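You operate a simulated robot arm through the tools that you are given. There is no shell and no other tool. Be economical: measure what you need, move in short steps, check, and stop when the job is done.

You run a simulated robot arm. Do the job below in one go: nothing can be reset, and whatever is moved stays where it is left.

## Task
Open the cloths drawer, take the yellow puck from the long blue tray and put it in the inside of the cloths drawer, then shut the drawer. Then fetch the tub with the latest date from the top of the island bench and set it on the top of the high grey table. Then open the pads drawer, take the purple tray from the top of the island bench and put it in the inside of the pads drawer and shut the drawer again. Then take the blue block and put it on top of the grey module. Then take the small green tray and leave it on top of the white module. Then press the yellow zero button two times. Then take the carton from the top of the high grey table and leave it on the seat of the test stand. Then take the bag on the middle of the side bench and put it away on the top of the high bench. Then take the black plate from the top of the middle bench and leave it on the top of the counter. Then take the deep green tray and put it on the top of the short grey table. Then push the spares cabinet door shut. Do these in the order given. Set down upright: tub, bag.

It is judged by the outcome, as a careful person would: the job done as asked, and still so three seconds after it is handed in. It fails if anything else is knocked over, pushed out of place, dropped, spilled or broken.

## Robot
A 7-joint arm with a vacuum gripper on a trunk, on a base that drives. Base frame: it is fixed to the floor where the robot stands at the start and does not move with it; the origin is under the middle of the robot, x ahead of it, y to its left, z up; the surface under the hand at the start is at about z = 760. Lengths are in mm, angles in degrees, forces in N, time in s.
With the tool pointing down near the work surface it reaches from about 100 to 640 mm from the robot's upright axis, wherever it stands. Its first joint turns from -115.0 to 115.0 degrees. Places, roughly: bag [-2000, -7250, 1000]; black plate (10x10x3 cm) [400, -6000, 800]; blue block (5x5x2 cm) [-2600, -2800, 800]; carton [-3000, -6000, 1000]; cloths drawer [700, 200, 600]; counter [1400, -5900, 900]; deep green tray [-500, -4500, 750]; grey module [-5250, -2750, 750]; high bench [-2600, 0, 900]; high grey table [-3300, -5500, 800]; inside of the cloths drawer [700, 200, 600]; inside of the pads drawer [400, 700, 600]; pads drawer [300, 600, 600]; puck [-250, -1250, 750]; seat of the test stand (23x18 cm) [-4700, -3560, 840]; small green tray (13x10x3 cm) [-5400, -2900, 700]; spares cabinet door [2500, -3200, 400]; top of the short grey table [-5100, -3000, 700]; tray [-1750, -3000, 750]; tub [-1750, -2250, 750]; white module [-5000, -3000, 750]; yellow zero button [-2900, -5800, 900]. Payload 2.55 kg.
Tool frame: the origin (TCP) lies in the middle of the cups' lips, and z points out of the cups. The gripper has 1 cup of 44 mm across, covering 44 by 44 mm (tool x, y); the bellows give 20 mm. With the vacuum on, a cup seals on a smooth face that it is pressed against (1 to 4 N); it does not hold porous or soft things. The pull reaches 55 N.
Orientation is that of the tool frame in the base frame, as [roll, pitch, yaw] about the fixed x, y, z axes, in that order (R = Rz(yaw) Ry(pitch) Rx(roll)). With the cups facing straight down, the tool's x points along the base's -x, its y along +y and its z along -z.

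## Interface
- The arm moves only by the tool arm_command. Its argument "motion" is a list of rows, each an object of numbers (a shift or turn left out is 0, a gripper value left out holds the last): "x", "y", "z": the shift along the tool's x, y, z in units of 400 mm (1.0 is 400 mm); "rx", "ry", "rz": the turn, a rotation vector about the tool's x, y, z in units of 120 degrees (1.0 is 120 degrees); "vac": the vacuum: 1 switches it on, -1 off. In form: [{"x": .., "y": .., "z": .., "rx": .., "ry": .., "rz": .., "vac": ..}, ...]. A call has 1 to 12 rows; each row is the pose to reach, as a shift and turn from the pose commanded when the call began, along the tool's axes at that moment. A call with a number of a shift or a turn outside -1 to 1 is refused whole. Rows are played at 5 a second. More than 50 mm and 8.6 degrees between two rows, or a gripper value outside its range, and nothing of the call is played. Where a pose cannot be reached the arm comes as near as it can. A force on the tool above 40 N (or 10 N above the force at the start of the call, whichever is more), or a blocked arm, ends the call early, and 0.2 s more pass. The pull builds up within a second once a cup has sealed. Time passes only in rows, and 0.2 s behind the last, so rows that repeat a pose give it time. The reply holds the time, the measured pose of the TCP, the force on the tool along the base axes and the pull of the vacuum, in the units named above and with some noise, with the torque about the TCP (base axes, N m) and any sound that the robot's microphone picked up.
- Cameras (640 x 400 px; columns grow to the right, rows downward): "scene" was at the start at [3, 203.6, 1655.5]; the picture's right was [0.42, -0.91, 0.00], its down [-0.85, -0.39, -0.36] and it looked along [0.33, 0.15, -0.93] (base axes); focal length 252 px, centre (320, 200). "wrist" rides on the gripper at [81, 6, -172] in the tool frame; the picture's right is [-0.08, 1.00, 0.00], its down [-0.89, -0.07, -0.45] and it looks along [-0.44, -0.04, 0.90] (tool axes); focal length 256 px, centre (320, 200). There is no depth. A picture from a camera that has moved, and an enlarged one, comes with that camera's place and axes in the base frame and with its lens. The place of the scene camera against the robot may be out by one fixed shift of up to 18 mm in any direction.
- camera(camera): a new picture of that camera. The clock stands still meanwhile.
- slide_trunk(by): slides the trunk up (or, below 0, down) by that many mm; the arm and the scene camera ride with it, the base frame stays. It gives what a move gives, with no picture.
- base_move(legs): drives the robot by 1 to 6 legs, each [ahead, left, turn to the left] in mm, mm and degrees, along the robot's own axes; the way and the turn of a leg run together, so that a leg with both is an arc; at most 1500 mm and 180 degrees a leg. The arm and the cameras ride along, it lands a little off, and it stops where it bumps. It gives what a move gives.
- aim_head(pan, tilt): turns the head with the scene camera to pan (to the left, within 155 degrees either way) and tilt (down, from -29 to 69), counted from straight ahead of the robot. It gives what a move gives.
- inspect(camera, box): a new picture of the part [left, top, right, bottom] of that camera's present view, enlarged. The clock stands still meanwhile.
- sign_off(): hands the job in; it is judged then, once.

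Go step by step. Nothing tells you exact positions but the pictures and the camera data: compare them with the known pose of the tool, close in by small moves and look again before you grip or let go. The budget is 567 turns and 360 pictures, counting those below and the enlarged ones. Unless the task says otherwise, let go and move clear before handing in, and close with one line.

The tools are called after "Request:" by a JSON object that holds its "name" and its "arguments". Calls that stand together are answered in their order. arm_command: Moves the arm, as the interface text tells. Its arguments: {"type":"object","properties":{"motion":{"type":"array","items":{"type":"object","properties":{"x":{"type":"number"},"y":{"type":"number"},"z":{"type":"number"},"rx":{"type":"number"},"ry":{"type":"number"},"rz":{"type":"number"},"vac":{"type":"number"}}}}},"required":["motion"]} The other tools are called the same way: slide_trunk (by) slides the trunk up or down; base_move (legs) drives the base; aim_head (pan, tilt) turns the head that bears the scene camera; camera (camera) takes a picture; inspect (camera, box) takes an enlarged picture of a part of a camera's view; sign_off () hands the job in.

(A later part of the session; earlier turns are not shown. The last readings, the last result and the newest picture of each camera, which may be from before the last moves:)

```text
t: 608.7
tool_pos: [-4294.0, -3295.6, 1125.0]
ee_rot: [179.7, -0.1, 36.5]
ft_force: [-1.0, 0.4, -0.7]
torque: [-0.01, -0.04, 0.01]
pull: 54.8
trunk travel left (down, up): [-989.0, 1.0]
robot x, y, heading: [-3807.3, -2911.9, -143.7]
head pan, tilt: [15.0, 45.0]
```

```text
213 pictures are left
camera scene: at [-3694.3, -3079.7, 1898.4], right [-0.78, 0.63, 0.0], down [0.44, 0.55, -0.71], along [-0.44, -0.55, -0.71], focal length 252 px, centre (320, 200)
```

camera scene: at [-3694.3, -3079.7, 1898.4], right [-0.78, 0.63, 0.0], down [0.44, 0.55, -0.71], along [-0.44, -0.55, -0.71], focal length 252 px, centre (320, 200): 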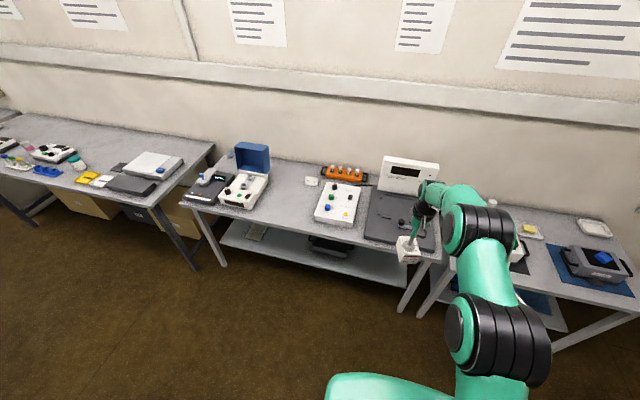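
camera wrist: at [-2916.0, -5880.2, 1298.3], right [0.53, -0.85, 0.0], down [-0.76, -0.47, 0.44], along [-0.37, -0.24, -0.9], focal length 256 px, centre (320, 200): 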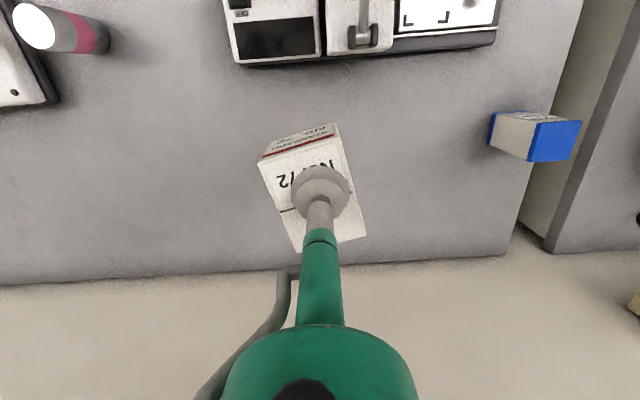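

Request:
{"name": "base_move", "arguments": {"legs": [[390, 0, 0]]}}

Request:
{"name": "camera", "arguments": {"camera": "wrist"}}

Request:
{"name": "aim_head", "arguments": {"pan": 10, "tilt": 55}}

Request:
{"name": "camera", "arguments": {"camera": "scene"}}

```text
t: 611.2
tool_pos: [-4616.0, -3527.5, 1125.5]
ee_rot: [179.7, -0.1, 36.4]
ft_force: [0.3, -0.3, -0.8]
torque: [-0.01, 0.0, 0.02]
pull: 54.8
trunk travel left (down, up): [-989.0, 1.0]
robot x, y, heading: [-4130.5, -3146.3, -143.8]
head pan, tilt: [15.0, 45.0]
```

```text
212 pictures are left
camera wrist: at [-4546.6, -3484.6, 1298.4], right [0.53, -0.85, 0.0], down [-0.76, -0.47, 0.44], along [-0.38, -0.24, -0.9], focal length 256 px, centre (320, 200)
```

wrist: 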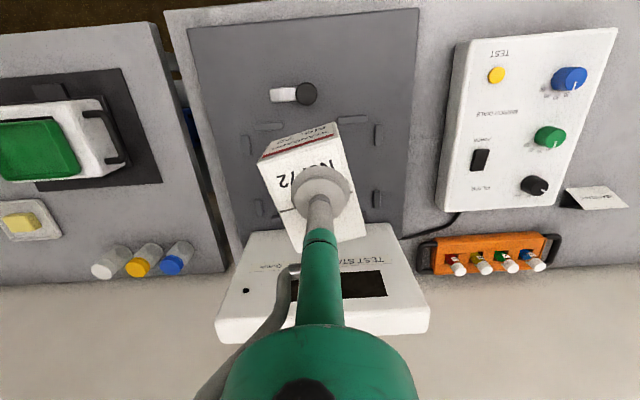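

```text
t: 611.9
tool_pos: [-4615.0, -3528.3, 1124.5]
ee_rot: [179.7, -0.1, 36.3]
ft_force: [0.1, -0.2, -1.1]
torque: [0.01, -0.03, 0.02]
pull: 54.6
trunk travel left (down, up): [-989.0, 1.0]
robot x, y, heading: [-4124.6, -3145.2, -143.6]
head pan, tilt: [10.0, 55.0]
```

```text
211 pictures are left
camera scene: at [-4014.1, -3303.1, 1885.0], right [-0.72, 0.69, 0.0], down [0.57, 0.59, -0.57], along [-0.4, -0.41, -0.82], focal length 252 px, centre (320, 200)
```

scene: 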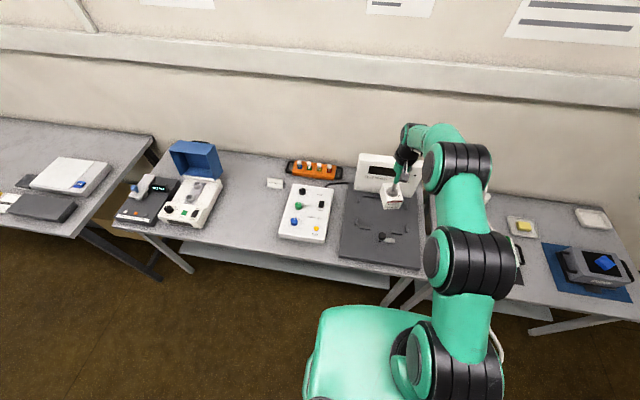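

Request:
{"name": "base_move", "arguments": {"legs": [[105, 0, 0]]}}

Request:
{"name": "camera", "arguments": {"camera": "wrist"}}

```text
t: 613.1
tool_pos: [-4699.3, -3588.5, 1126.2]
ee_rot: [179.6, -0.1, 36.3]
ft_force: [0.2, 0.0, -0.4]
torque: [-0.01, -0.03, 0.0]
pull: 55.5
trunk travel left (down, up): [-989.0, 1.0]
robot x, y, heading: [-4215.4, -3205.4, -143.7]
head pan, tilt: [10.0, 55.0]
```

```text
210 pictures are left
camera wrist: at [-4630.1, -3545.2, 1298.5], right [0.53, -0.85, 0.0], down [-0.76, -0.47, 0.44], along [-0.38, -0.24, -0.9], focal length 256 px, centre (320, 200)
```

wrist: 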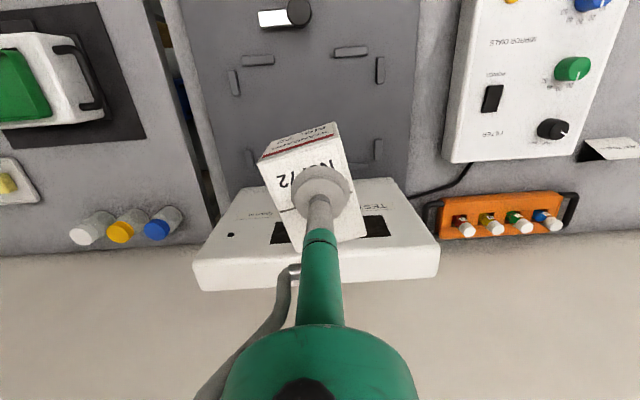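

Request:
{"name": "arm_command", "arguments": {"motion": [{"x": 0.039, "y": -0.036}, {"x": 0.039, "y": -0.036, "z": 0.1}, {"x": 0.039, "y": -0.036, "z": 0.2}, {"x": 0.039, "y": -0.036, "z": 0.3}, {"x": 0.039, "y": -0.036, "z": 0.4}, {"x": 0.039, "y": -0.036, "z": 0.44}, {"x": 0.039, "y": -0.036, "z": 0.44}]}}

Request:
{"name": "camera", "arguments": {"camera": "wrist"}}

Request:
{"name": "inspect", "arguments": {"camera": "scene", "box": [320, 130, 480, 230]}}

```text
t: 614.7
tool_pos: [-4693.3, -3568.0, 946.5]
ee_rot: [179.8, -0.1, 36.3]
ft_force: [-0.4, 0.5, -1.1]
torque: [-0.01, -0.01, 0.02]
pull: 55.4
trunk travel left (down, up): [-989.0, 1.0]
robot x, y, heading: [-4209.7, -3206.7, -144.1]
head pan, tilt: [10.0, 55.0]
```

```text
209 pictures are left
camera wrist: at [-4624.7, -3524.3, 1121.4], right [0.53, -0.85, 0.0], down [-0.76, -0.47, 0.44], along [-0.38, -0.24, -0.9], focal length 256 px, centre (320, 200)
```

wrist: 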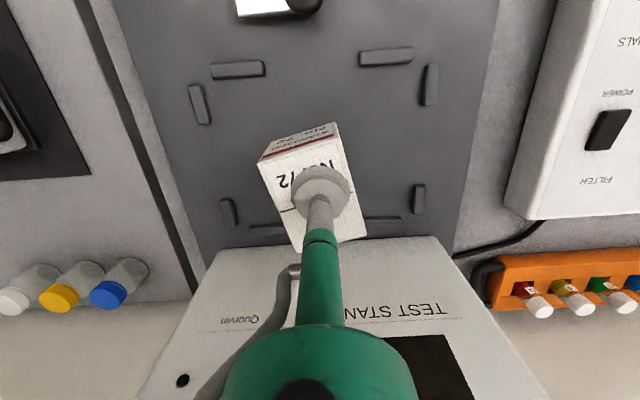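

```text
4.00 times, centred on (400, 180) of scene
camera zoom: at [-4097.4, -3363.9, 1884.9], right [-0.72, 0.69, 0.0], down [0.57, 0.59, -0.57], along [-0.4, -0.41, -0.82], focal length 1008 px, centre (0, 280)
```

zoom: 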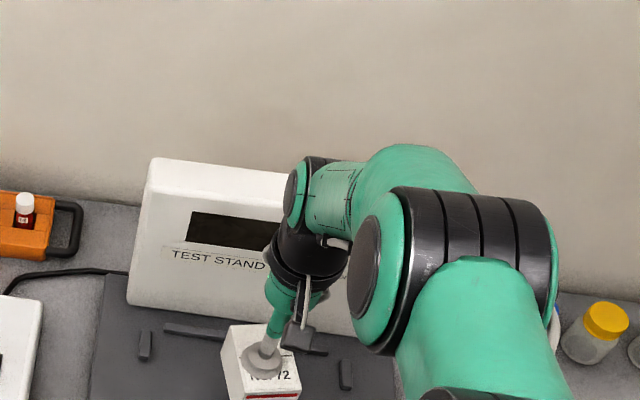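

Request:
{"name": "arm_command", "arguments": {"motion": [{"x": 0.045, "z": 0.0}, {"x": 0.045, "z": 0.05}, {"x": 0.045, "z": 0.07}, {"x": 0.045, "z": 0.085}, {"x": 0.045, "z": 0.1}]}}

```text
t: 615.9
tool_pos: [-4680.8, -3558.9, 909.7]
ee_rot: [179.7, -0.1, 36.2]
ft_force: [-0.6, -0.5, -0.3]
torque: [-0.01, -0.02, 0.0]
pull: 54.5
trunk travel left (down, up): [-989.0, 1.0]
robot x, y, heading: [-4213.6, -3209.0, -143.7]
head pan, tilt: [10.0, 55.0]
```

Request:
{"name": "arm_command", "arguments": {"motion": [{"z": 0.012}, {"z": 0.025}, {"z": 0.035}]}}

```text
t: 616.7
tool_pos: [-4678.7, -3557.9, 895.3]
ee_rot: [179.7, -0.1, 36.4]
ft_force: [0.1, 0.3, -1.2]
torque: [0.01, -0.04, 0.0]
pull: 54.8
trunk travel left (down, up): [-989.0, 1.0]
robot x, y, heading: [-4211.6, -3208.8, -144.0]
head pan, tilt: [10.0, 55.0]
```

Request:
{"name": "arm_command", "arguments": {"motion": [{"z": 0.012}, {"z": 0.025}, {"z": 0.035}]}}

Request:
{"name": "camera", "arguments": {"camera": "wrist"}}

```text
t: 617.5
tool_pos: [-4681.0, -3558.3, 888.1]
ee_rot: [179.7, 0.6, 36.3]
ft_force: [7.4, 4.5, 39.1]
torque: [0.54, -0.06, -0.07]
pull: 55.2
trunk travel left (down, up): [-989.0, 1.0]
robot x, y, heading: [-4207.0, -3208.5, -144.0]
head pan, tilt: [10.0, 55.0]
```

```text
207 pictures are left
camera wrist: at [-4609.3, -3514.1, 1060.2], right [0.53, -0.85, 0.01], down [-0.76, -0.47, 0.46], along [-0.38, -0.24, -0.89], focal length 256 px, centre (320, 200)
```

wrist: 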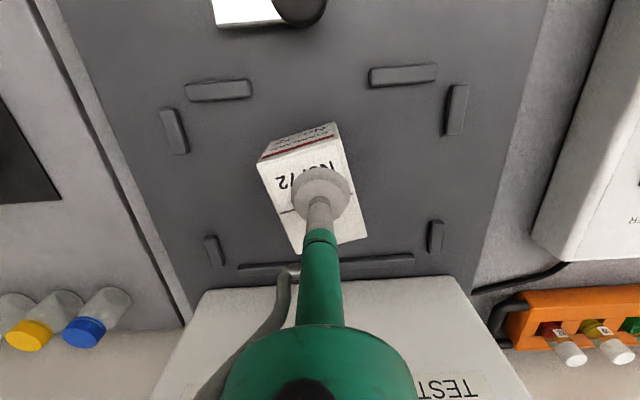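

Carton stands on the seat between the guides. I ease off, release and rise.

Request:
{"name": "arm_command", "arguments": {"motion": [{"z": -0.015}, {"z": -0.015, "vac": -1}, {"z": -0.015}, {"z": -0.015}, {"z": -0.015}, {"z": -0.03}, {"z": -0.1}, {"z": -0.2}, {"z": -0.3}, {"z": -0.4}]}}

Request:
{"name": "camera", "arguments": {"camera": "wrist"}}

```text
t: 619.7
tool_pos: [-4678.4, -3556.8, 1040.5]
ee_rot: [179.8, -0.2, 36.3]
ft_force: [-0.4, 0.3, -0.1]
torque: [-0.04, 0.03, 0.01]
pull: 0.0
trunk travel left (down, up): [-989.0, 1.0]
robot x, y, heading: [-4212.3, -3208.0, -144.0]
head pan, tilt: [10.0, 55.0]
```

```text
206 pictures are left
camera wrist: at [-4610.1, -3513.8, 1214.2], right [0.53, -0.85, 0.0], down [-0.76, -0.47, 0.44], along [-0.37, -0.24, -0.9], focal length 256 px, centre (320, 200)
```

wrist: 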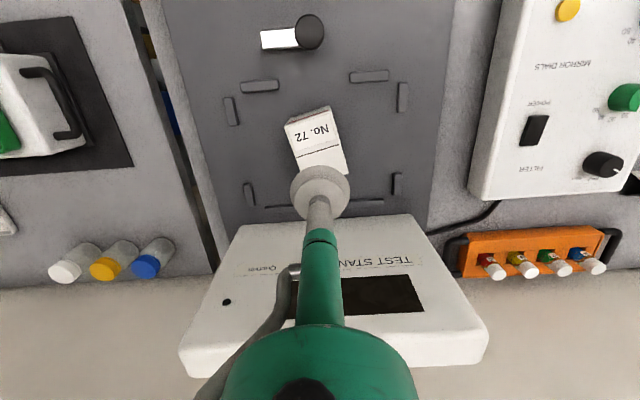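

Carton placed. Next is the bag on the side bench: I back off and drive left along the wall.

Request:
{"name": "base_move", "arguments": {"legs": [[-540, 0, 0.2], [0, 1250, 0], [0, 1250, 0], [0, 1250, 0]]}}

Request:
{"name": "aim_head", "arguments": {"pan": 20, "tilt": 25}}

Request:
{"name": "camera", "arguments": {"camera": "scene"}}

```text
t: 640.6
tool_pos: [-2036.4, -6284.7, 1040.7]
ee_rot: [179.7, -0.1, 35.3]
ft_force: [0.3, -0.3, -0.2]
torque: [0.0, 0.0, 0.04]
pull: 0.1
trunk travel left (down, up): [-989.0, 1.0]
robot x, y, heading: [-1562.4, -5939.7, -144.8]
head pan, tilt: [10.0, 55.0]
```

```text
t: 641.6
tool_pos: [-2035.0, -6283.9, 1040.5]
ee_rot: [179.7, -0.1, 35.3]
ft_force: [-0.1, 0.3, -0.5]
torque: [0.03, -0.02, -0.01]
pull: 0.0
trunk travel left (down, up): [-989.0, 1.0]
robot x, y, heading: [-1560.9, -5939.3, -145.1]
head pan, tilt: [20.0, 25.0]
```

```text
205 pictures are left
camera scene: at [-1451.6, -6124.3, 1928.9], right [-0.82, 0.57, 0.0], down [0.24, 0.35, -0.91], along [-0.52, -0.74, -0.42], focal length 252 px, centre (320, 200)
```

scene: 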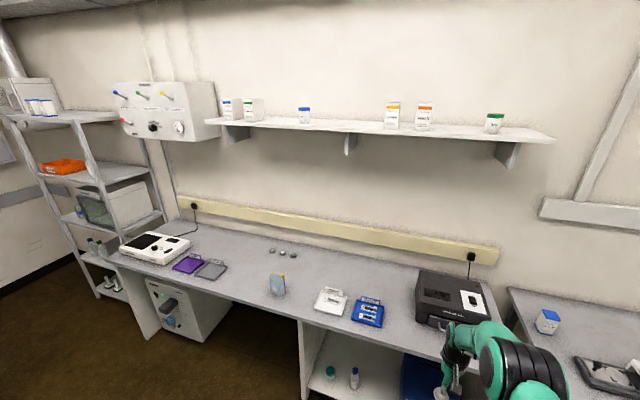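

Request:
{"name": "inspect", "arguments": {"camera": "scene", "box": [220, 230, 348, 310]}}

```text
5.00 times, centred on (284, 270) of scene
camera zoom: at [-1451.6, -6124.3, 1928.9], right [-0.82, 0.57, 0.0], down [0.24, 0.35, -0.91], along [-0.52, -0.74, -0.42], focal length 1261 px, centre (500, -150)
```

zoom: 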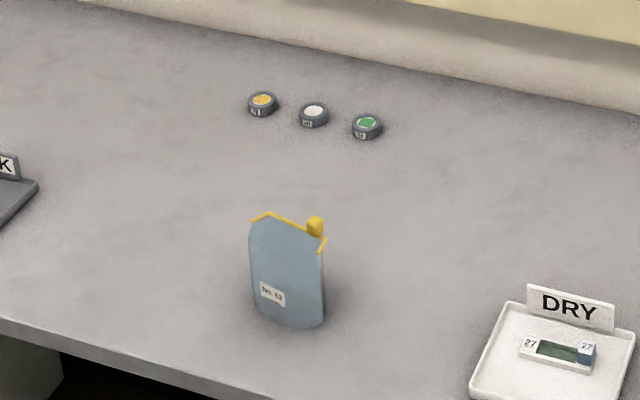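

The bag is a stand-up pouch; its top is only a thin seam, so I'll grip its flat front face with the cup level. I drive in front of it and level the cup.

Request:
{"name": "base_move", "arguments": {"legs": [[0, 570, 1.0]]}}

Request:
{"name": "slide_trunk", "arguments": {"by": -220}}

Request:
{"name": "arm_command", "arguments": {"motion": [{"x": 0.033, "y": 0.075, "z": -0.055}, {"x": 0.066, "y": 0.151, "z": -0.111}, {"x": 0.099, "y": 0.226, "z": -0.166}, {"x": 0.132, "y": 0.302, "z": -0.222}, {"x": 0.165, "y": 0.377, "z": -0.277}, {"x": 0.1975, "y": 0.4525, "z": -0.3325}, {"x": 0.1975, "y": 0.4525, "z": -0.3325}]}}

Request:
{"name": "arm_command", "arguments": {"motion": [{"x": -0.05, "ry": -0.068}, {"x": -0.1, "ry": -0.136}, {"x": -0.15, "ry": -0.204}, {"x": -0.2, "ry": -0.272}, {"x": -0.25, "ry": -0.34}, {"x": -0.3, "ry": -0.408}, {"x": -0.35, "ry": -0.476}, {"x": -0.4, "ry": -0.544}, {"x": -0.45, "ry": -0.612}, {"x": -0.5, "ry": -0.68}, {"x": -0.55, "ry": -0.735}, {"x": -0.55, "ry": -0.735}]}}

Request:
{"name": "aim_head", "arguments": {"pan": 0, "tilt": 35}}

Request:
{"name": "camera", "arguments": {"camera": "scene"}}

Request:
{"name": "camera", "arguments": {"camera": "wrist"}}

```text
t: 644.8
tool_pos: [-1702.9, -6749.6, 1040.3]
ee_rot: [179.7, -0.2, 36.2]
ft_force: [-0.3, 0.8, -0.1]
torque: [0.0, 0.01, -0.04]
pull: 0.0
trunk travel left (down, up): [-989.0, 1.0]
robot x, y, heading: [-1231.8, -6400.7, -144.0]
head pan, tilt: [20.0, 25.0]
```

```text
t: 647.1
tool_pos: [-1703.2, -6748.6, 820.6]
ee_rot: [179.7, -0.1, 36.2]
ft_force: [-0.1, -0.3, 0.6]
torque: [0.03, 0.02, -0.03]
pull: 0.0
trunk travel left (down, up): [-769.0, 221.0]
robot x, y, heading: [-1234.7, -6397.0, -143.9]
head pan, tilt: [20.0, 25.0]
```

```text
t: 648.7
tool_pos: [-1532.4, -6849.1, 952.3]
ee_rot: [179.7, -0.2, 36.2]
ft_force: [-0.6, 0.1, -0.2]
torque: [0.01, -0.03, 0.01]
pull: 0.1
trunk travel left (down, up): [-769.0, 221.0]
robot x, y, heading: [-1236.1, -6398.1, -143.9]
head pan, tilt: [20.0, 25.0]
```

```text
t: 651.3
tool_pos: [-1709.9, -6978.4, 955.0]
ee_rot: [170.7, 88.3, 26.8]
ft_force: [0.2, -0.1, 0.3]
torque: [0.01, -0.02, 0.0]
pull: 0.1
trunk travel left (down, up): [-769.0, 221.0]
robot x, y, heading: [-1234.0, -6396.7, -144.2]
head pan, tilt: [20.0, 25.0]
```

```text
t: 652.1
tool_pos: [-1711.5, -6977.1, 954.4]
ee_rot: [172.6, 88.0, 28.8]
ft_force: [0.5, 0.7, -0.2]
torque: [0.02, -0.01, 0.0]
pull: 0.1
trunk travel left (down, up): [-769.0, 221.0]
robot x, y, heading: [-1233.3, -6396.8, -144.0]
head pan, tilt: [0.0, 35.0]
```

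```text
203 pictures are left
camera scene: at [-1141.7, -6554.9, 1693.2], right [-0.59, 0.81, 0.0], down [0.46, 0.34, -0.82], along [-0.66, -0.48, -0.57], focal length 252 px, centre (320, 200)
```

scene: 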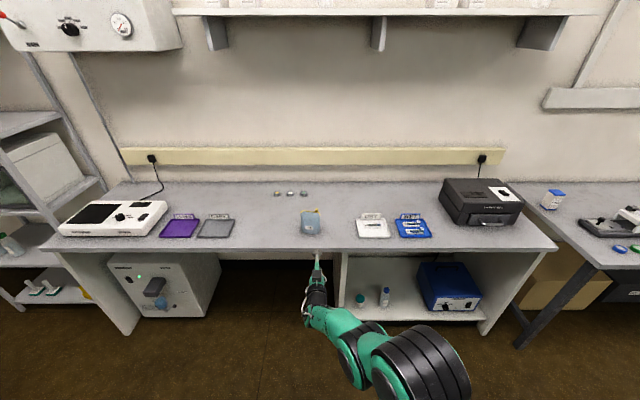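

```text
202 pictures are left
camera wrist: at [-1564.8, -6879.5, 879.6], right [0.59, -0.81, 0.08], down [0.29, 0.31, 0.91], along [-0.76, -0.51, 0.41], focal length 256 px, centre (320, 200)
```

wrist: 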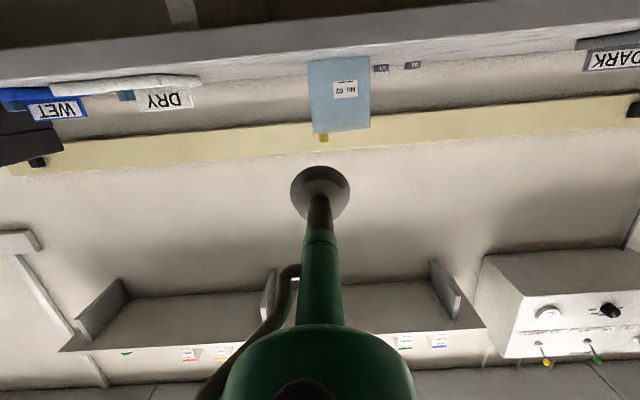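

The bag's flat face is square to me, about 190 mm ahead and 26 mm to the left. I tilt the cup slightly down to match its sloped face, lower and close in.

Request:
{"name": "arm_command", "arguments": {"motion": [{"ry": 0.03}, {"ry": 0.055}, {"ry": 0.055}]}}

Request:
{"name": "slide_trunk", "arguments": {"by": -52}}

Request:
{"name": "base_move", "arguments": {"legs": [[125, 26, 0]]}}

Request:
{"name": "camera", "arguments": {"camera": "wrist"}}

Request:
{"name": "inspect", "arguments": {"camera": "scene", "box": [240, 180, 400, 280]}}

```text
t: 652.9
tool_pos: [-1709.9, -6978.0, 953.8]
ee_rot: [178.4, 81.5, 34.7]
ft_force: [-0.4, -0.4, -0.1]
torque: [0.0, 0.0, -0.02]
pull: 0.0
trunk travel left (down, up): [-769.0, 221.0]
robot x, y, heading: [-1232.1, -6397.4, -143.9]
head pan, tilt: [0.0, 35.0]
```

```text
t: 653.9
tool_pos: [-1711.1, -6978.6, 902.6]
ee_rot: [178.3, 81.4, 34.5]
ft_force: [0.2, 0.0, -1.2]
torque: [0.0, 0.01, -0.01]
pull: 0.1
trunk travel left (down, up): [-717.0, 273.0]
robot x, y, heading: [-1235.1, -6398.8, -144.0]
head pan, tilt: [0.0, 35.0]
```

```text
t: 655.2
tool_pos: [-1799.5, -7073.7, 901.1]
ee_rot: [178.4, 81.5, 34.8]
ft_force: [0.3, -1.0, -0.5]
torque: [-0.01, 0.02, 0.0]
pull: 0.1
trunk travel left (down, up): [-717.0, 273.0]
robot x, y, heading: [-1323.7, -6492.7, -144.1]
head pan, tilt: [0.0, 35.0]
```

```text
201 pictures are left
camera wrist: at [-1646.9, -6971.9, 847.2], right [0.58, -0.81, 0.08], down [0.2, 0.24, 0.95], along [-0.79, -0.53, 0.31], focal length 256 px, centre (320, 200)
```

wrist: 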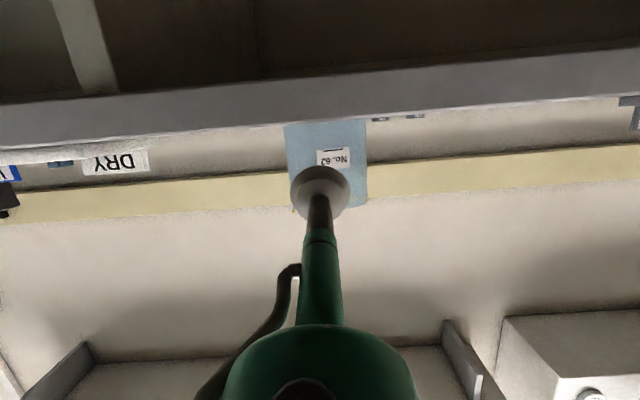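

```text
4.00 times, centred on (320, 230) of scene
camera zoom: at [-1230.8, -6652.0, 1641.1], right [-0.59, 0.81, 0.0], down [0.46, 0.34, -0.82], along [-0.66, -0.48, -0.57], focal length 1008 px, centre (320, 80)
```

zoom: 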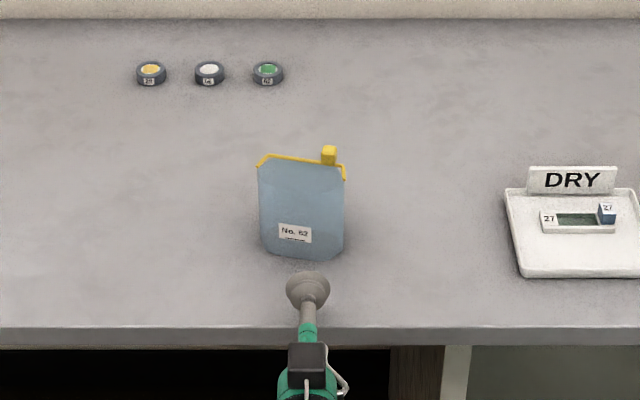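

Request:
{"name": "slide_trunk", "arguments": {"by": 8}}

Request:
{"name": "base_move", "arguments": {"legs": [[45, 6, 0]]}}

Request:
{"name": "camera", "arguments": {"camera": "wrist"}}

Request:
{"name": "inspect", "arguments": {"camera": "scene", "box": [240, 180, 400, 280]}}

```text
t: 655.7
tool_pos: [-1798.4, -7073.9, 909.1]
ee_rot: [178.5, 81.4, 34.7]
ft_force: [0.2, -0.2, 0.4]
torque: [0.01, 0.0, -0.01]
pull: 0.0
trunk travel left (down, up): [-725.0, 265.0]
robot x, y, heading: [-1323.1, -6495.0, -143.9]
head pan, tilt: [0.0, 35.0]
```

```text
t: 656.6
tool_pos: [-1831.9, -7107.0, 908.3]
ee_rot: [178.5, 81.4, 34.7]
ft_force: [0.1, 0.3, -1.0]
torque: [0.02, 0.0, -0.02]
pull: 0.0
trunk travel left (down, up): [-725.0, 265.0]
robot x, y, heading: [-1353.2, -6522.5, -143.9]
head pan, tilt: [0.0, 35.0]
```

```text
199 pictures are left
camera wrist: at [-1680.1, -7003.3, 854.9], right [0.58, -0.81, 0.08], down [0.2, 0.24, 0.95], along [-0.79, -0.53, 0.3], focal length 256 px, centre (320, 200)
```

wrist: 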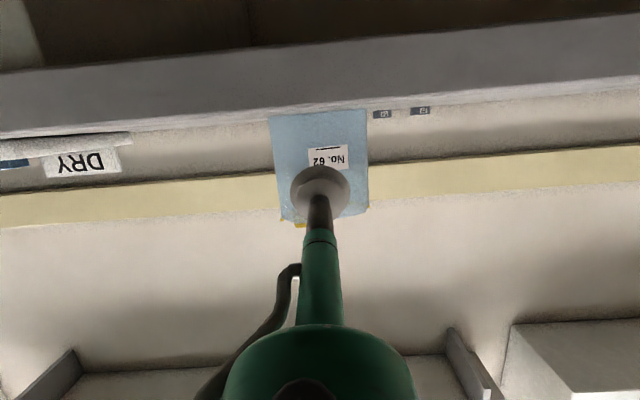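

```text
4.00 times, centred on (320, 230) of scene
camera zoom: at [-1264.2, -6683.7, 1649.1], right [-0.59, 0.81, 0.0], down [0.46, 0.34, -0.82], along [-0.66, -0.48, -0.57], focal length 1008 px, centre (320, 80)
```

zoom: 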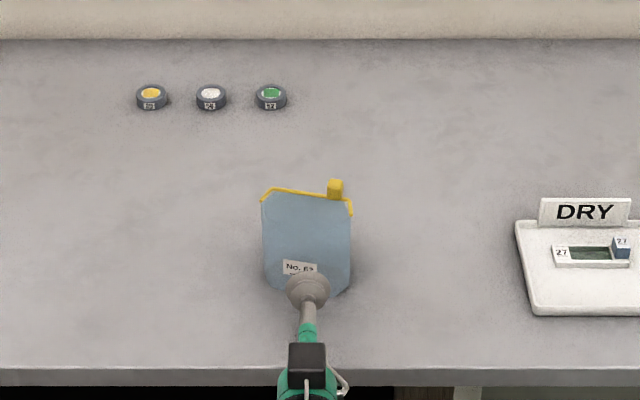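

Request:
{"name": "arm_command", "arguments": {"motion": [{"z": 0.012, "vac": 1}, {"z": 0.024}, {"z": 0.036}, {"z": 0.036}]}}

```text
t: 657.6
tool_pos: [-1843.1, -7114.0, 907.5]
ee_rot: [178.4, 81.4, 34.9]
ft_force: [0.7, 1.2, 0.8]
torque: [-0.03, 0.0, -0.03]
pull: 0.0
trunk travel left (down, up): [-725.0, 265.0]
robot x, y, heading: [-1358.2, -6524.9, -143.9]
head pan, tilt: [0.0, 35.0]
```

Request:
{"name": "arm_command", "arguments": {"motion": [{"z": 0.008}, {"z": 0.016}, {"z": 0.016}, {"z": 0.016}]}}

Request:
{"name": "camera", "arguments": {"camera": "wrist"}}

```text
t: 658.6
tool_pos: [-1847.5, -7118.9, 906.3]
ee_rot: [178.4, 81.5, 34.6]
ft_force: [0.4, 0.4, 0.1]
torque: [0.02, -0.01, 0.01]
pull: 0.0
trunk travel left (down, up): [-725.0, 265.0]
robot x, y, heading: [-1355.4, -6527.0, -143.9]
head pan, tilt: [0.0, 35.0]
```

```text
197 pictures are left
camera wrist: at [-1695.9, -7014.7, 852.5], right [0.58, -0.81, 0.08], down [0.2, 0.24, 0.95], along [-0.79, -0.53, 0.31], focal length 256 px, centre (320, 200)
```

wrist: 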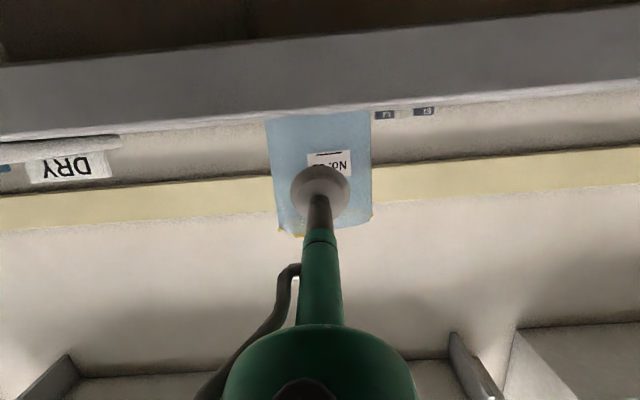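

Request:
{"name": "arm_command", "arguments": {"motion": [{"z": 0.008}, {"z": 0.016}, {"z": 0.024}, {"z": 0.024}]}}

Request:
{"name": "inspect", "arguments": {"camera": "scene", "box": [270, 200, 366, 260]}}

```text
t: 659.6
tool_pos: [-1856.8, -7123.5, 904.1]
ee_rot: [178.3, 81.5, 34.6]
ft_force: [-0.9, -0.1, 0.5]
torque: [-0.01, 0.0, -0.01]
pull: 0.0
trunk travel left (down, up): [-725.0, 265.0]
robot x, y, heading: [-1356.1, -6527.4, -143.8]
head pan, tilt: [0.0, 35.0]
```

```text
6.67 times, centred on (318, 230) of scene
camera zoom: at [-1262.5, -6681.9, 1649.2], right [-0.59, 0.81, 0.0], down [0.46, 0.34, -0.82], along [-0.66, -0.48, -0.57], focal length 1681 px, centre (333, 0)
```

zoom: 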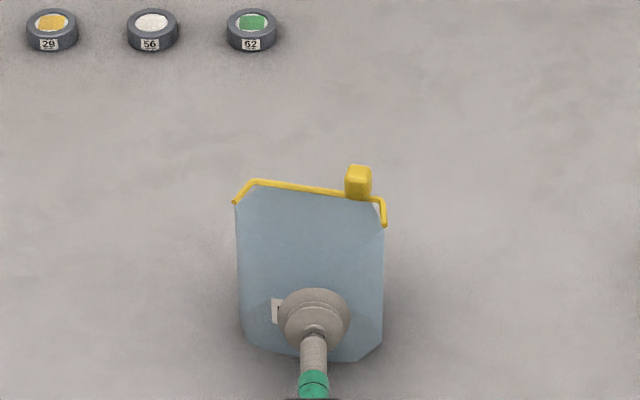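

Request:
{"name": "arm_command", "arguments": {"motion": [{"z": 0.008}, {"z": 0.016}, {"z": 0.024}, {"z": 0.024}]}}

```text
t: 660.6
tool_pos: [-1863.5, -7127.4, 903.5]
ee_rot: [178.5, 81.4, 34.8]
ft_force: [0.1, 0.1, -0.2]
torque: [-0.01, 0.0, -0.05]
pull: 0.0
trunk travel left (down, up): [-725.0, 265.0]
robot x, y, heading: [-1354.3, -6526.6, -144.0]
head pan, tilt: [0.0, 35.0]
```

Request:
{"name": "arm_command", "arguments": {"motion": [{"z": 0.008}, {"z": 0.016}, {"z": 0.024}, {"z": 0.024}]}}

Request:
{"name": "camera", "arguments": {"camera": "wrist"}}

Request:
{"name": "inspect", "arguments": {"camera": "scene", "box": [270, 200, 366, 260]}}

```text
t: 661.6
tool_pos: [-1869.8, -7134.4, 903.3]
ee_rot: [178.3, 81.5, 34.6]
ft_force: [0.2, -0.1, 1.0]
torque: [-0.08, 0.12, 0.0]
pull: 54.8
trunk travel left (down, up): [-725.0, 265.0]
robot x, y, heading: [-1356.2, -6524.6, -143.9]
head pan, tilt: [0.0, 35.0]
```

```text
195 pictures are left
camera wrist: at [-1718.8, -7031.5, 849.4], right [0.58, -0.81, 0.08], down [0.2, 0.24, 0.95], along [-0.79, -0.53, 0.31], focal length 256 px, centre (320, 200)
```

wrist: 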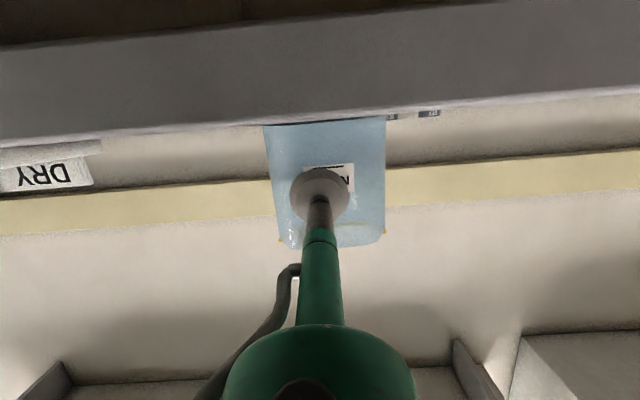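

```text
6.67 times, centred on (318, 230) of scene
camera zoom: at [-1261.9, -6681.6, 1649.2], right [-0.59, 0.81, 0.0], down [0.46, 0.34, -0.82], along [-0.66, -0.48, -0.57], focal length 1681 px, centre (333, 0)
```

zoom: 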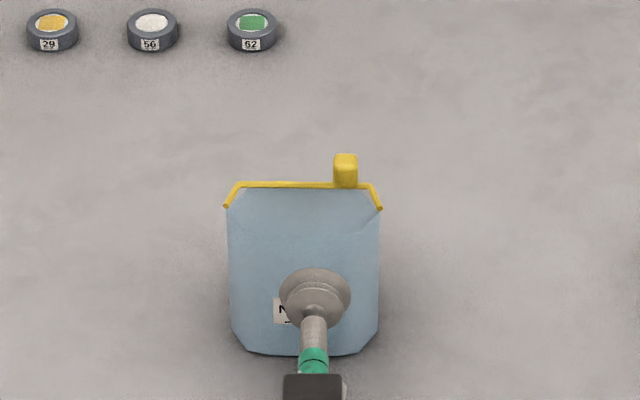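

Sealed on the bag's face. I lift with the trunk and check.

Request:
{"name": "slide_trunk", "arguments": {"by": 120}}

Request:
{"name": "inspect", "arguments": {"camera": "scene", "box": [240, 180, 400, 280]}}

```text
t: 663.1
tool_pos: [-1869.8, -7134.2, 1023.5]
ee_rot: [178.3, 81.5, 34.7]
ft_force: [-0.4, 0.4, -0.8]
torque: [-0.07, 0.05, 0.01]
pull: 54.9
trunk travel left (down, up): [-845.0, 145.0]
robot x, y, heading: [-1356.6, -6523.9, -144.0]
head pan, tilt: [0.0, 35.0]
```

```text
4.00 times, centred on (320, 230) of scene
camera zoom: at [-1262.0, -6681.8, 1769.1], right [-0.59, 0.81, 0.0], down [0.46, 0.34, -0.82], along [-0.66, -0.48, -0.57], focal length 1008 px, centre (320, 80)
```

zoom: 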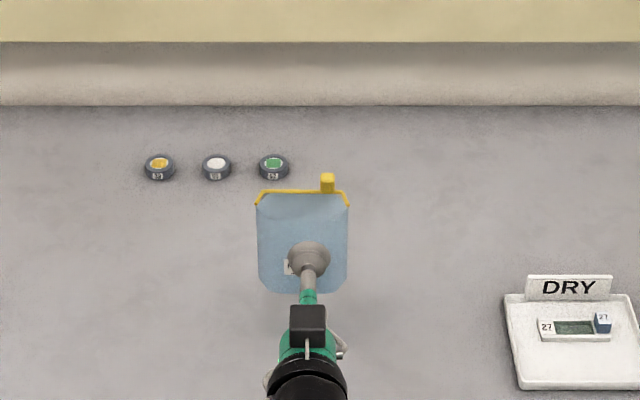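

Request:
{"name": "slide_trunk", "arguments": {"by": 80}}

Request:
{"name": "base_move", "arguments": {"legs": [[-255, 0, 0]]}}

Request:
{"name": "base_move", "arguments": {"legs": [[0, -1250, 0]]}}

Request:
{"name": "base_move", "arguments": {"legs": [[0, -1250, 0]]}}

```text
t: 664.3
tool_pos: [-1871.5, -7134.3, 1103.3]
ee_rot: [178.4, 81.5, 34.7]
ft_force: [-0.2, -0.1, -0.7]
torque: [-0.01, 0.07, -0.02]
pull: 55.1
trunk travel left (down, up): [-925.0, 65.0]
robot x, y, heading: [-1354.1, -6522.8, -143.7]
head pan, tilt: [0.0, 35.0]
```

```text
t: 666.1
tool_pos: [-1663.7, -6982.1, 1103.6]
ee_rot: [178.2, 81.4, 34.6]
ft_force: [0.5, 0.0, 0.3]
torque: [-0.04, 0.05, -0.02]
pull: 54.7
trunk travel left (down, up): [-925.0, 65.0]
robot x, y, heading: [-1150.8, -6378.3, -143.9]
head pan, tilt: [0.0, 35.0]
```

```text
t: 672.2
tool_pos: [-2367.0, -6029.2, 1103.3]
ee_rot: [178.2, 81.5, 35.7]
ft_force: [-0.8, 0.3, -0.2]
torque: [-0.05, 0.03, -0.02]
pull: 55.4
trunk travel left (down, up): [-925.0, 65.0]
robot x, y, heading: [-1865.9, -5410.9, -142.7]
head pan, tilt: [0.0, 35.0]
```

```text
t: 678.5
tool_pos: [-3113.3, -5060.7, 1103.6]
ee_rot: [178.3, 81.5, 36.7]
ft_force: [0.1, 0.8, -1.1]
torque: [-0.02, 0.05, -0.02]
pull: 55.3
trunk travel left (down, up): [-925.0, 65.0]
robot x, y, heading: [-2621.9, -4433.2, -141.7]
head pan, tilt: [0.0, 35.0]
```

Request:
{"name": "base_move", "arguments": {"legs": [[-40, 0, -2.6], [0, -1250, 0]]}}

Request:
{"name": "base_move", "arguments": {"legs": [[0, -1200, 0]]}}

Request:
{"name": "aim_head", "arguments": {"pan": -150, "tilt": 25}}

Request:
{"name": "camera", "arguments": {"camera": "scene"}}

```text
t: 685.3
tool_pos: [-3845.7, -3960.2, 1102.7]
ee_rot: [178.3, 81.5, 32.1]
ft_force: [-0.1, 0.2, -1.0]
torque: [-0.07, 0.08, -0.01]
pull: 54.8
trunk travel left (down, up): [-925.0, 65.0]
robot x, y, heading: [-3306.2, -3377.7, -145.9]
head pan, tilt: [0.0, 35.0]
```

```text
t: 691.4
tool_pos: [-4515.9, -2947.4, 1102.7]
ee_rot: [178.3, 81.6, 31.6]
ft_force: [0.1, -0.2, -1.1]
torque: [-0.05, 0.1, -0.01]
pull: 54.5
trunk travel left (down, up): [-925.0, 65.0]
robot x, y, heading: [-3970.0, -2368.6, -147.1]
head pan, tilt: [0.0, 35.0]
```

```text
t: 693.8
tool_pos: [-4516.4, -2947.3, 1102.8]
ee_rot: [178.3, 81.5, 31.6]
ft_force: [0.3, -0.4, -0.6]
torque: [-0.01, 0.03, -0.03]
pull: 55.4
trunk travel left (down, up): [-925.0, 65.0]
robot x, y, heading: [-3970.4, -2367.0, -146.9]
head pan, tilt: [-150.0, 25.0]
```

```text
192 pictures are left
camera scene: at [-3769.7, -2396.5, 1864.9], right [0.89, -0.45, 0.0], down [-0.19, -0.38, -0.91], along [0.41, 0.81, -0.42], focal length 252 px, centre (320, 200)
```

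scene: 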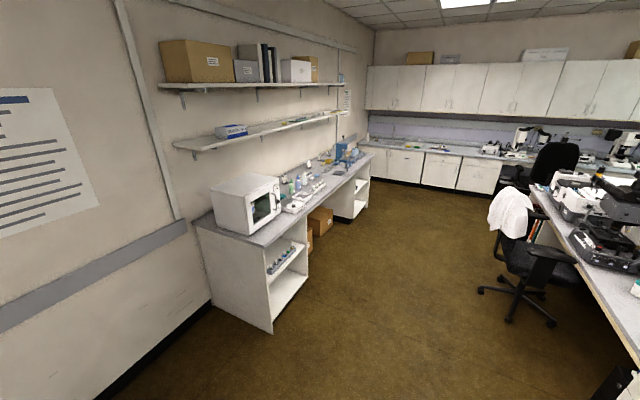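

Request:
{"name": "inspect", "arguments": {"camera": "scene", "box": [260, 140, 388, 220]}}

```text
5.00 times, centred on (324, 180) of scene
camera zoom: at [-3769.7, -2396.5, 1864.9], right [0.89, -0.45, 0.0], down [-0.19, -0.38, -0.91], along [0.41, 0.81, -0.42], focal length 1261 px, centre (300, 300)
```

zoom: 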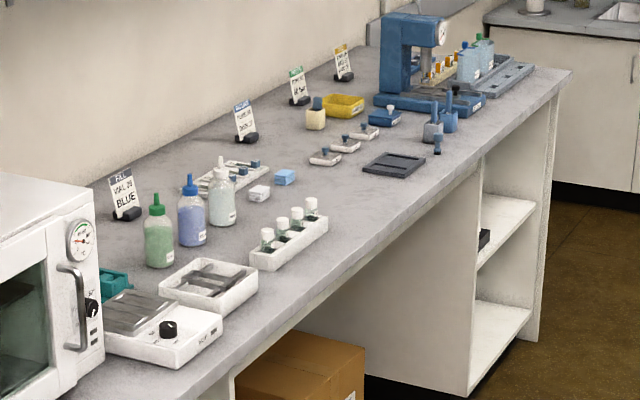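

The high bench is along the left wall, with a free strip near its front at about s=-2110. I drive back up the aisle and turn to face it.

Request:
{"name": "base_move", "arguments": {"legs": [[0, 60, 3.0], [-1350, 0, 0]]}}

Request:
{"name": "base_move", "arguments": {"legs": [[-1320, 0, 0]]}}

Request:
{"name": "base_move", "arguments": {"legs": [[0, 0, -90]]}}

Request:
{"name": "aim_head", "arguments": {"pan": 20, "tilt": 35}}

Request:
{"name": "camera", "arguments": {"camera": "scene"}}

```text
t: 701.1
tool_pos: [-3357.8, -2225.6, 1103.8]
ee_rot: [178.3, 81.5, 33.7]
ft_force: [0.4, 0.3, -0.5]
torque: [-0.05, 0.06, -0.06]
pull: 55.3
trunk travel left (down, up): [-925.0, 65.0]
robot x, y, heading: [-2834.6, -1627.6, -144.5]
head pan, tilt: [-150.0, 25.0]
```

```text
t: 707.7
tool_pos: [-2273.8, -1466.6, 1102.2]
ee_rot: [178.2, 81.5, 36.2]
ft_force: [0.7, 0.9, -0.6]
torque: [-0.05, 0.06, -0.07]
pull: 54.7
trunk travel left (down, up): [-925.0, 65.0]
robot x, y, heading: [-1775.4, -842.8, -142.3]
head pan, tilt: [-150.0, 25.0]
```

```text
t: 711.9
tool_pos: [-2415.0, -367.6, 1102.6]
ee_rot: [178.3, 81.5, -51.8]
ft_force: [1.0, -0.6, -0.4]
torque: [0.08, 0.07, -0.01]
pull: 55.5
trunk travel left (down, up): [-925.0, 65.0]
robot x, y, heading: [-1775.9, -841.0, 129.7]
head pan, tilt: [-150.0, 25.0]
```

```text
t: 714.5
tool_pos: [-2414.7, -367.4, 1103.9]
ee_rot: [178.3, 81.4, -51.8]
ft_force: [-0.7, 1.1, -0.3]
torque: [0.05, 0.05, -0.04]
pull: 55.0
trunk travel left (down, up): [-925.0, 65.0]
robot x, y, heading: [-1776.9, -845.2, 129.7]
head pan, tilt: [20.0, 35.0]
```

```text
190 pictures are left
camera scene: at [-1937.0, -955.3, 1849.2], right [0.51, 0.86, 0.0], down [0.49, -0.29, -0.82], along [-0.71, 0.41, -0.57], focal length 252 px, centre (320, 200)
```

scene: 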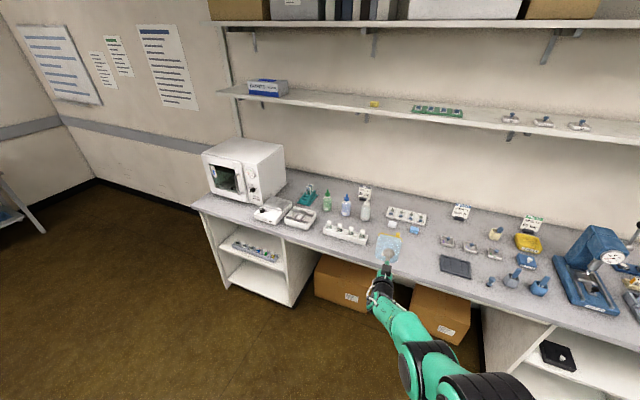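

Request:
{"name": "base_move", "arguments": {"legs": [[0, 0, -3.6]]}}

Request:
{"name": "aim_head", "arguments": {"pan": 10, "tilt": 40}}

Request:
{"name": "camera", "arguments": {"camera": "scene"}}

Request:
{"name": "inspect", "arguments": {"camera": "scene", "box": [280, 150, 440, 250]}}

```text
t: 715.3
tool_pos: [-2383.2, -329.2, 1103.5]
ee_rot: [178.3, 81.4, -55.4]
ft_force: [0.1, -0.2, -0.1]
torque: [0.1, 0.04, -0.01]
pull: 54.6
trunk travel left (down, up): [-925.0, 65.0]
robot x, y, heading: [-1774.1, -840.3, 126.0]
head pan, tilt: [20.0, 35.0]
```

```text
t: 716.0
tool_pos: [-2383.8, -328.6, 1103.2]
ee_rot: [178.2, 81.5, -55.4]
ft_force: [-0.5, 0.4, -1.6]
torque: [0.06, 0.06, -0.03]
pull: 54.6
trunk travel left (down, up): [-925.0, 65.0]
robot x, y, heading: [-1773.6, -841.7, 125.9]
head pan, tilt: [10.0, 40.0]
```

```text
189 pictures are left
camera scene: at [-1932.3, -934.4, 1841.6], right [0.69, 0.72, 0.0], down [0.46, -0.45, -0.77], along [-0.55, 0.53, -0.64], focal length 252 px, centre (320, 200)
```

scene: 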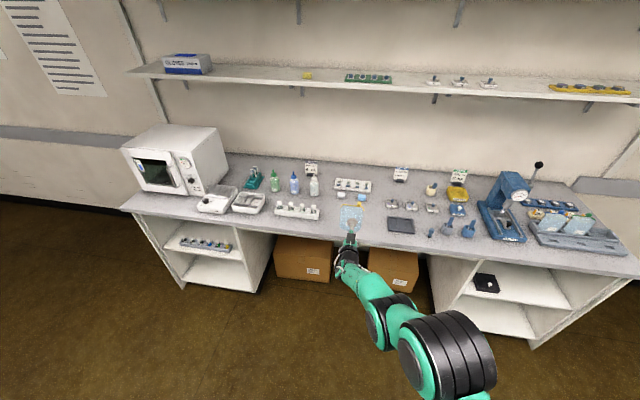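

```text
4.00 times, centred on (360, 200) of scene
camera zoom: at [-1932.3, -934.4, 1841.6], right [0.69, 0.72, 0.0], down [0.46, -0.45, -0.77], along [-0.55, 0.53, -0.64], focal length 1008 px, centre (160, 200)
```

zoom: 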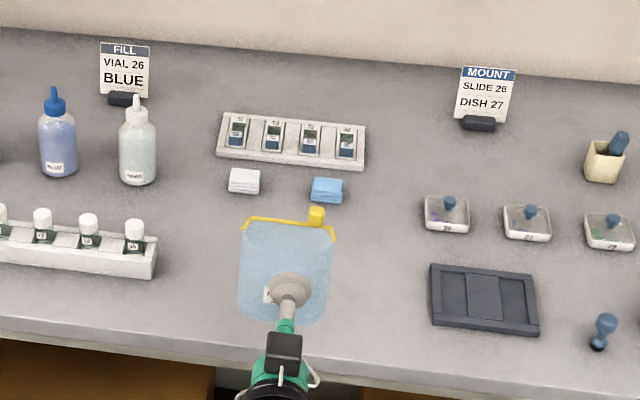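

The strip between the vial rack and black tray is free. I drive in ~175 mm and lower the bag.

Request:
{"name": "base_move", "arguments": {"legs": [[176, 0, 0]]}}

Request:
{"name": "slide_trunk", "arguments": {"by": -110}}

Request:
{"name": "camera", "arguments": {"camera": "wrist"}}

Request:
{"name": "inspect", "arguments": {"camera": "scene", "box": [280, 150, 440, 250]}}

```text
t: 717.5
tool_pos: [-2486.1, -186.6, 1102.6]
ee_rot: [178.3, 81.4, -55.4]
ft_force: [-0.3, 0.4, -1.2]
torque: [0.07, 0.04, -0.04]
pull: 54.9
trunk travel left (down, up): [-925.0, 65.0]
robot x, y, heading: [-1877.9, -701.7, 126.1]
head pan, tilt: [10.0, 40.0]
```

```text
t: 718.9
tool_pos: [-2485.8, -186.2, 993.6]
ee_rot: [178.3, 81.6, -55.5]
ft_force: [0.6, 1.1, 0.0]
torque: [0.08, 0.01, -0.04]
pull: 55.2
trunk travel left (down, up): [-815.0, 175.0]
robot x, y, heading: [-1874.9, -701.2, 126.2]
head pan, tilt: [10.0, 40.0]
```

```text
187 pictures are left
camera wrist: at [-2382.8, -337.9, 939.2], right [-0.81, -0.58, 0.08], down [0.24, -0.2, 0.95], along [-0.53, 0.79, 0.31], focal length 256 px, centre (320, 200)
```

wrist: 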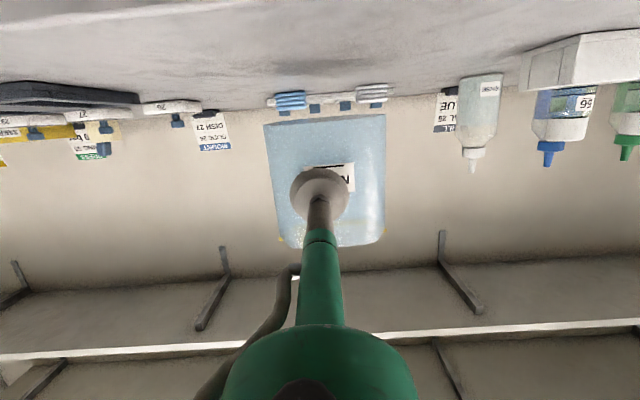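

```text
4.00 times, centred on (360, 200) of scene
camera zoom: at [-2034.9, -792.7, 1731.7], right [0.69, 0.72, 0.0], down [0.46, -0.45, -0.77], along [-0.55, 0.53, -0.64], focal length 1008 px, centre (160, 200)
```

zoom: 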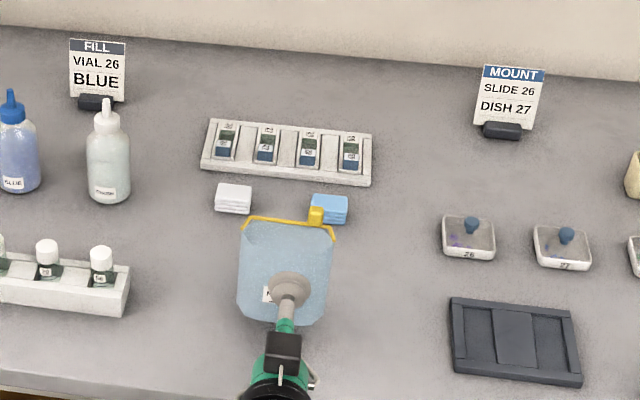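

Request:
{"name": "slide_trunk", "arguments": {"by": -30}}

Request:
{"name": "camera", "arguments": {"camera": "wrist"}}

```text
t: 719.7
tool_pos: [-2486.3, -185.9, 963.5]
ee_rot: [178.4, 81.5, -55.6]
ft_force: [-0.6, 0.2, -0.1]
torque: [0.05, 0.02, -0.07]
pull: 55.2
trunk travel left (down, up): [-785.0, 205.0]
robot x, y, heading: [-1878.2, -699.9, 125.7]
head pan, tilt: [10.0, 40.0]
```

```text
185 pictures are left
camera wrist: at [-2382.7, -337.9, 909.1], right [-0.81, -0.58, 0.08], down [0.24, -0.2, 0.95], along [-0.53, 0.79, 0.31], focal length 256 px, centre (320, 200)
```

wrist: 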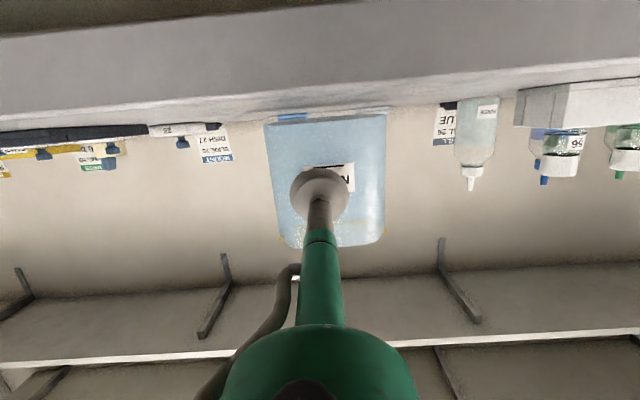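

Request:
{"name": "slide_trunk", "arguments": {"by": -6}}

Request:
{"name": "slide_trunk", "arguments": {"by": -4}}

```text
t: 720.2
tool_pos: [-2485.9, -186.6, 955.9]
ee_rot: [178.3, 81.4, -55.5]
ft_force: [-0.3, 0.1, -0.8]
torque: [0.09, 0.02, -0.01]
pull: 54.7
trunk travel left (down, up): [-779.0, 211.0]
robot x, y, heading: [-1882.2, -698.3, 125.9]
head pan, tilt: [10.0, 40.0]
```

```text
t: 720.8
tool_pos: [-2486.6, -186.6, 953.9]
ee_rot: [178.1, 81.5, -55.6]
ft_force: [0.4, 0.7, 1.2]
torque: [0.09, 0.14, -0.01]
pull: 55.4
trunk travel left (down, up): [-775.0, 215.0]
robot x, y, heading: [-1882.1, -699.5, 126.0]
head pan, tilt: [10.0, 40.0]
```

Request:
{"name": "slide_trunk", "arguments": {"by": -3}}

Request:
{"name": "camera", "arguments": {"camera": "wrist"}}

Request:
{"name": "inspect", "arguments": {"camera": "scene", "box": [280, 150, 440, 250]}}

```text
t: 721.3
tool_pos: [-2485.6, -185.9, 953.1]
ee_rot: [177.8, 81.8, -56.0]
ft_force: [0.8, -0.5, 6.8]
torque: [0.32, 0.23, -0.03]
pull: 54.7
trunk travel left (down, up): [-772.0, 218.0]
robot x, y, heading: [-1881.3, -701.5, 126.1]
head pan, tilt: [10.0, 40.0]
```

```text
184 pictures are left
camera wrist: at [-2383.2, -337.6, 898.7], right [-0.81, -0.58, 0.08], down [0.25, -0.21, 0.95], along [-0.53, 0.79, 0.31], focal length 256 px, centre (320, 200)
```

wrist: 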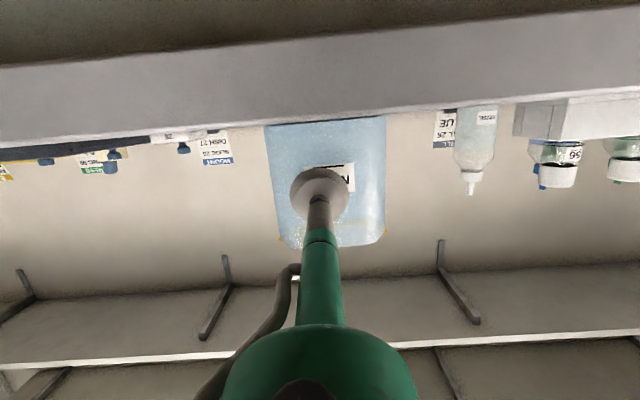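

```text
4.00 times, centred on (360, 200) of scene
camera zoom: at [-2033.7, -793.9, 1688.8], right [0.69, 0.72, 0.0], down [0.46, -0.45, -0.77], along [-0.55, 0.53, -0.64], focal length 1008 px, centre (160, 200)
```

zoom: 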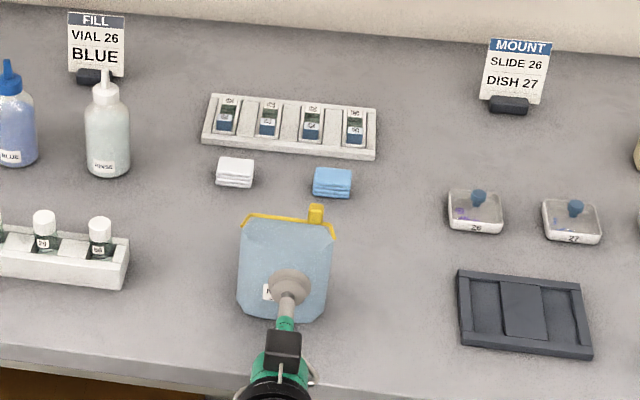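

The bag's bottom is on the bench. I release and back away slowly.

Request:
{"name": "arm_command", "arguments": {"motion": [{"vac": -1}, {"vac": -1}, {"vac": -1}, {"vac": -1}, {"vac": -1}, {"vac": -1}]}}

Request:
{"name": "base_move", "arguments": {"legs": [[-40, 0, 0]]}}

Request:
{"name": "inspect", "arguments": {"camera": "scene", "box": [280, 150, 440, 250]}}

```text
t: 722.7
tool_pos: [-2486.4, -186.3, 949.3]
ee_rot: [178.3, 81.3, -55.4]
ft_force: [-0.4, 0.1, 0.1]
torque: [-0.01, 0.0, -0.01]
pull: 0.0
trunk travel left (down, up): [-772.0, 218.0]
robot x, y, heading: [-1875.9, -697.8, 126.0]
head pan, tilt: [10.0, 40.0]
```

```text
t: 723.5
tool_pos: [-2461.8, -219.4, 950.3]
ee_rot: [178.3, 81.5, -55.4]
ft_force: [0.2, 0.3, -0.4]
torque: [0.03, 0.0, -0.03]
pull: 0.1
trunk travel left (down, up): [-772.0, 218.0]
robot x, y, heading: [-1859.2, -733.8, 126.0]
head pan, tilt: [10.0, 40.0]
```

```text
4.00 times, centred on (360, 200) of scene
camera zoom: at [-2010.6, -826.2, 1688.7], right [0.69, 0.72, 0.0], down [0.46, -0.45, -0.77], along [-0.55, 0.53, -0.64], focal length 1008 px, centre (160, 200)
```

zoom: 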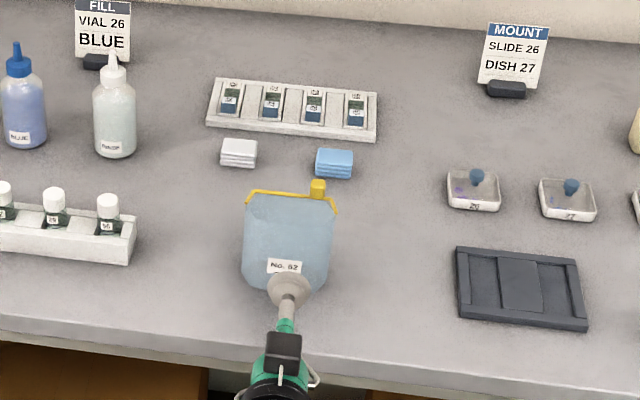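

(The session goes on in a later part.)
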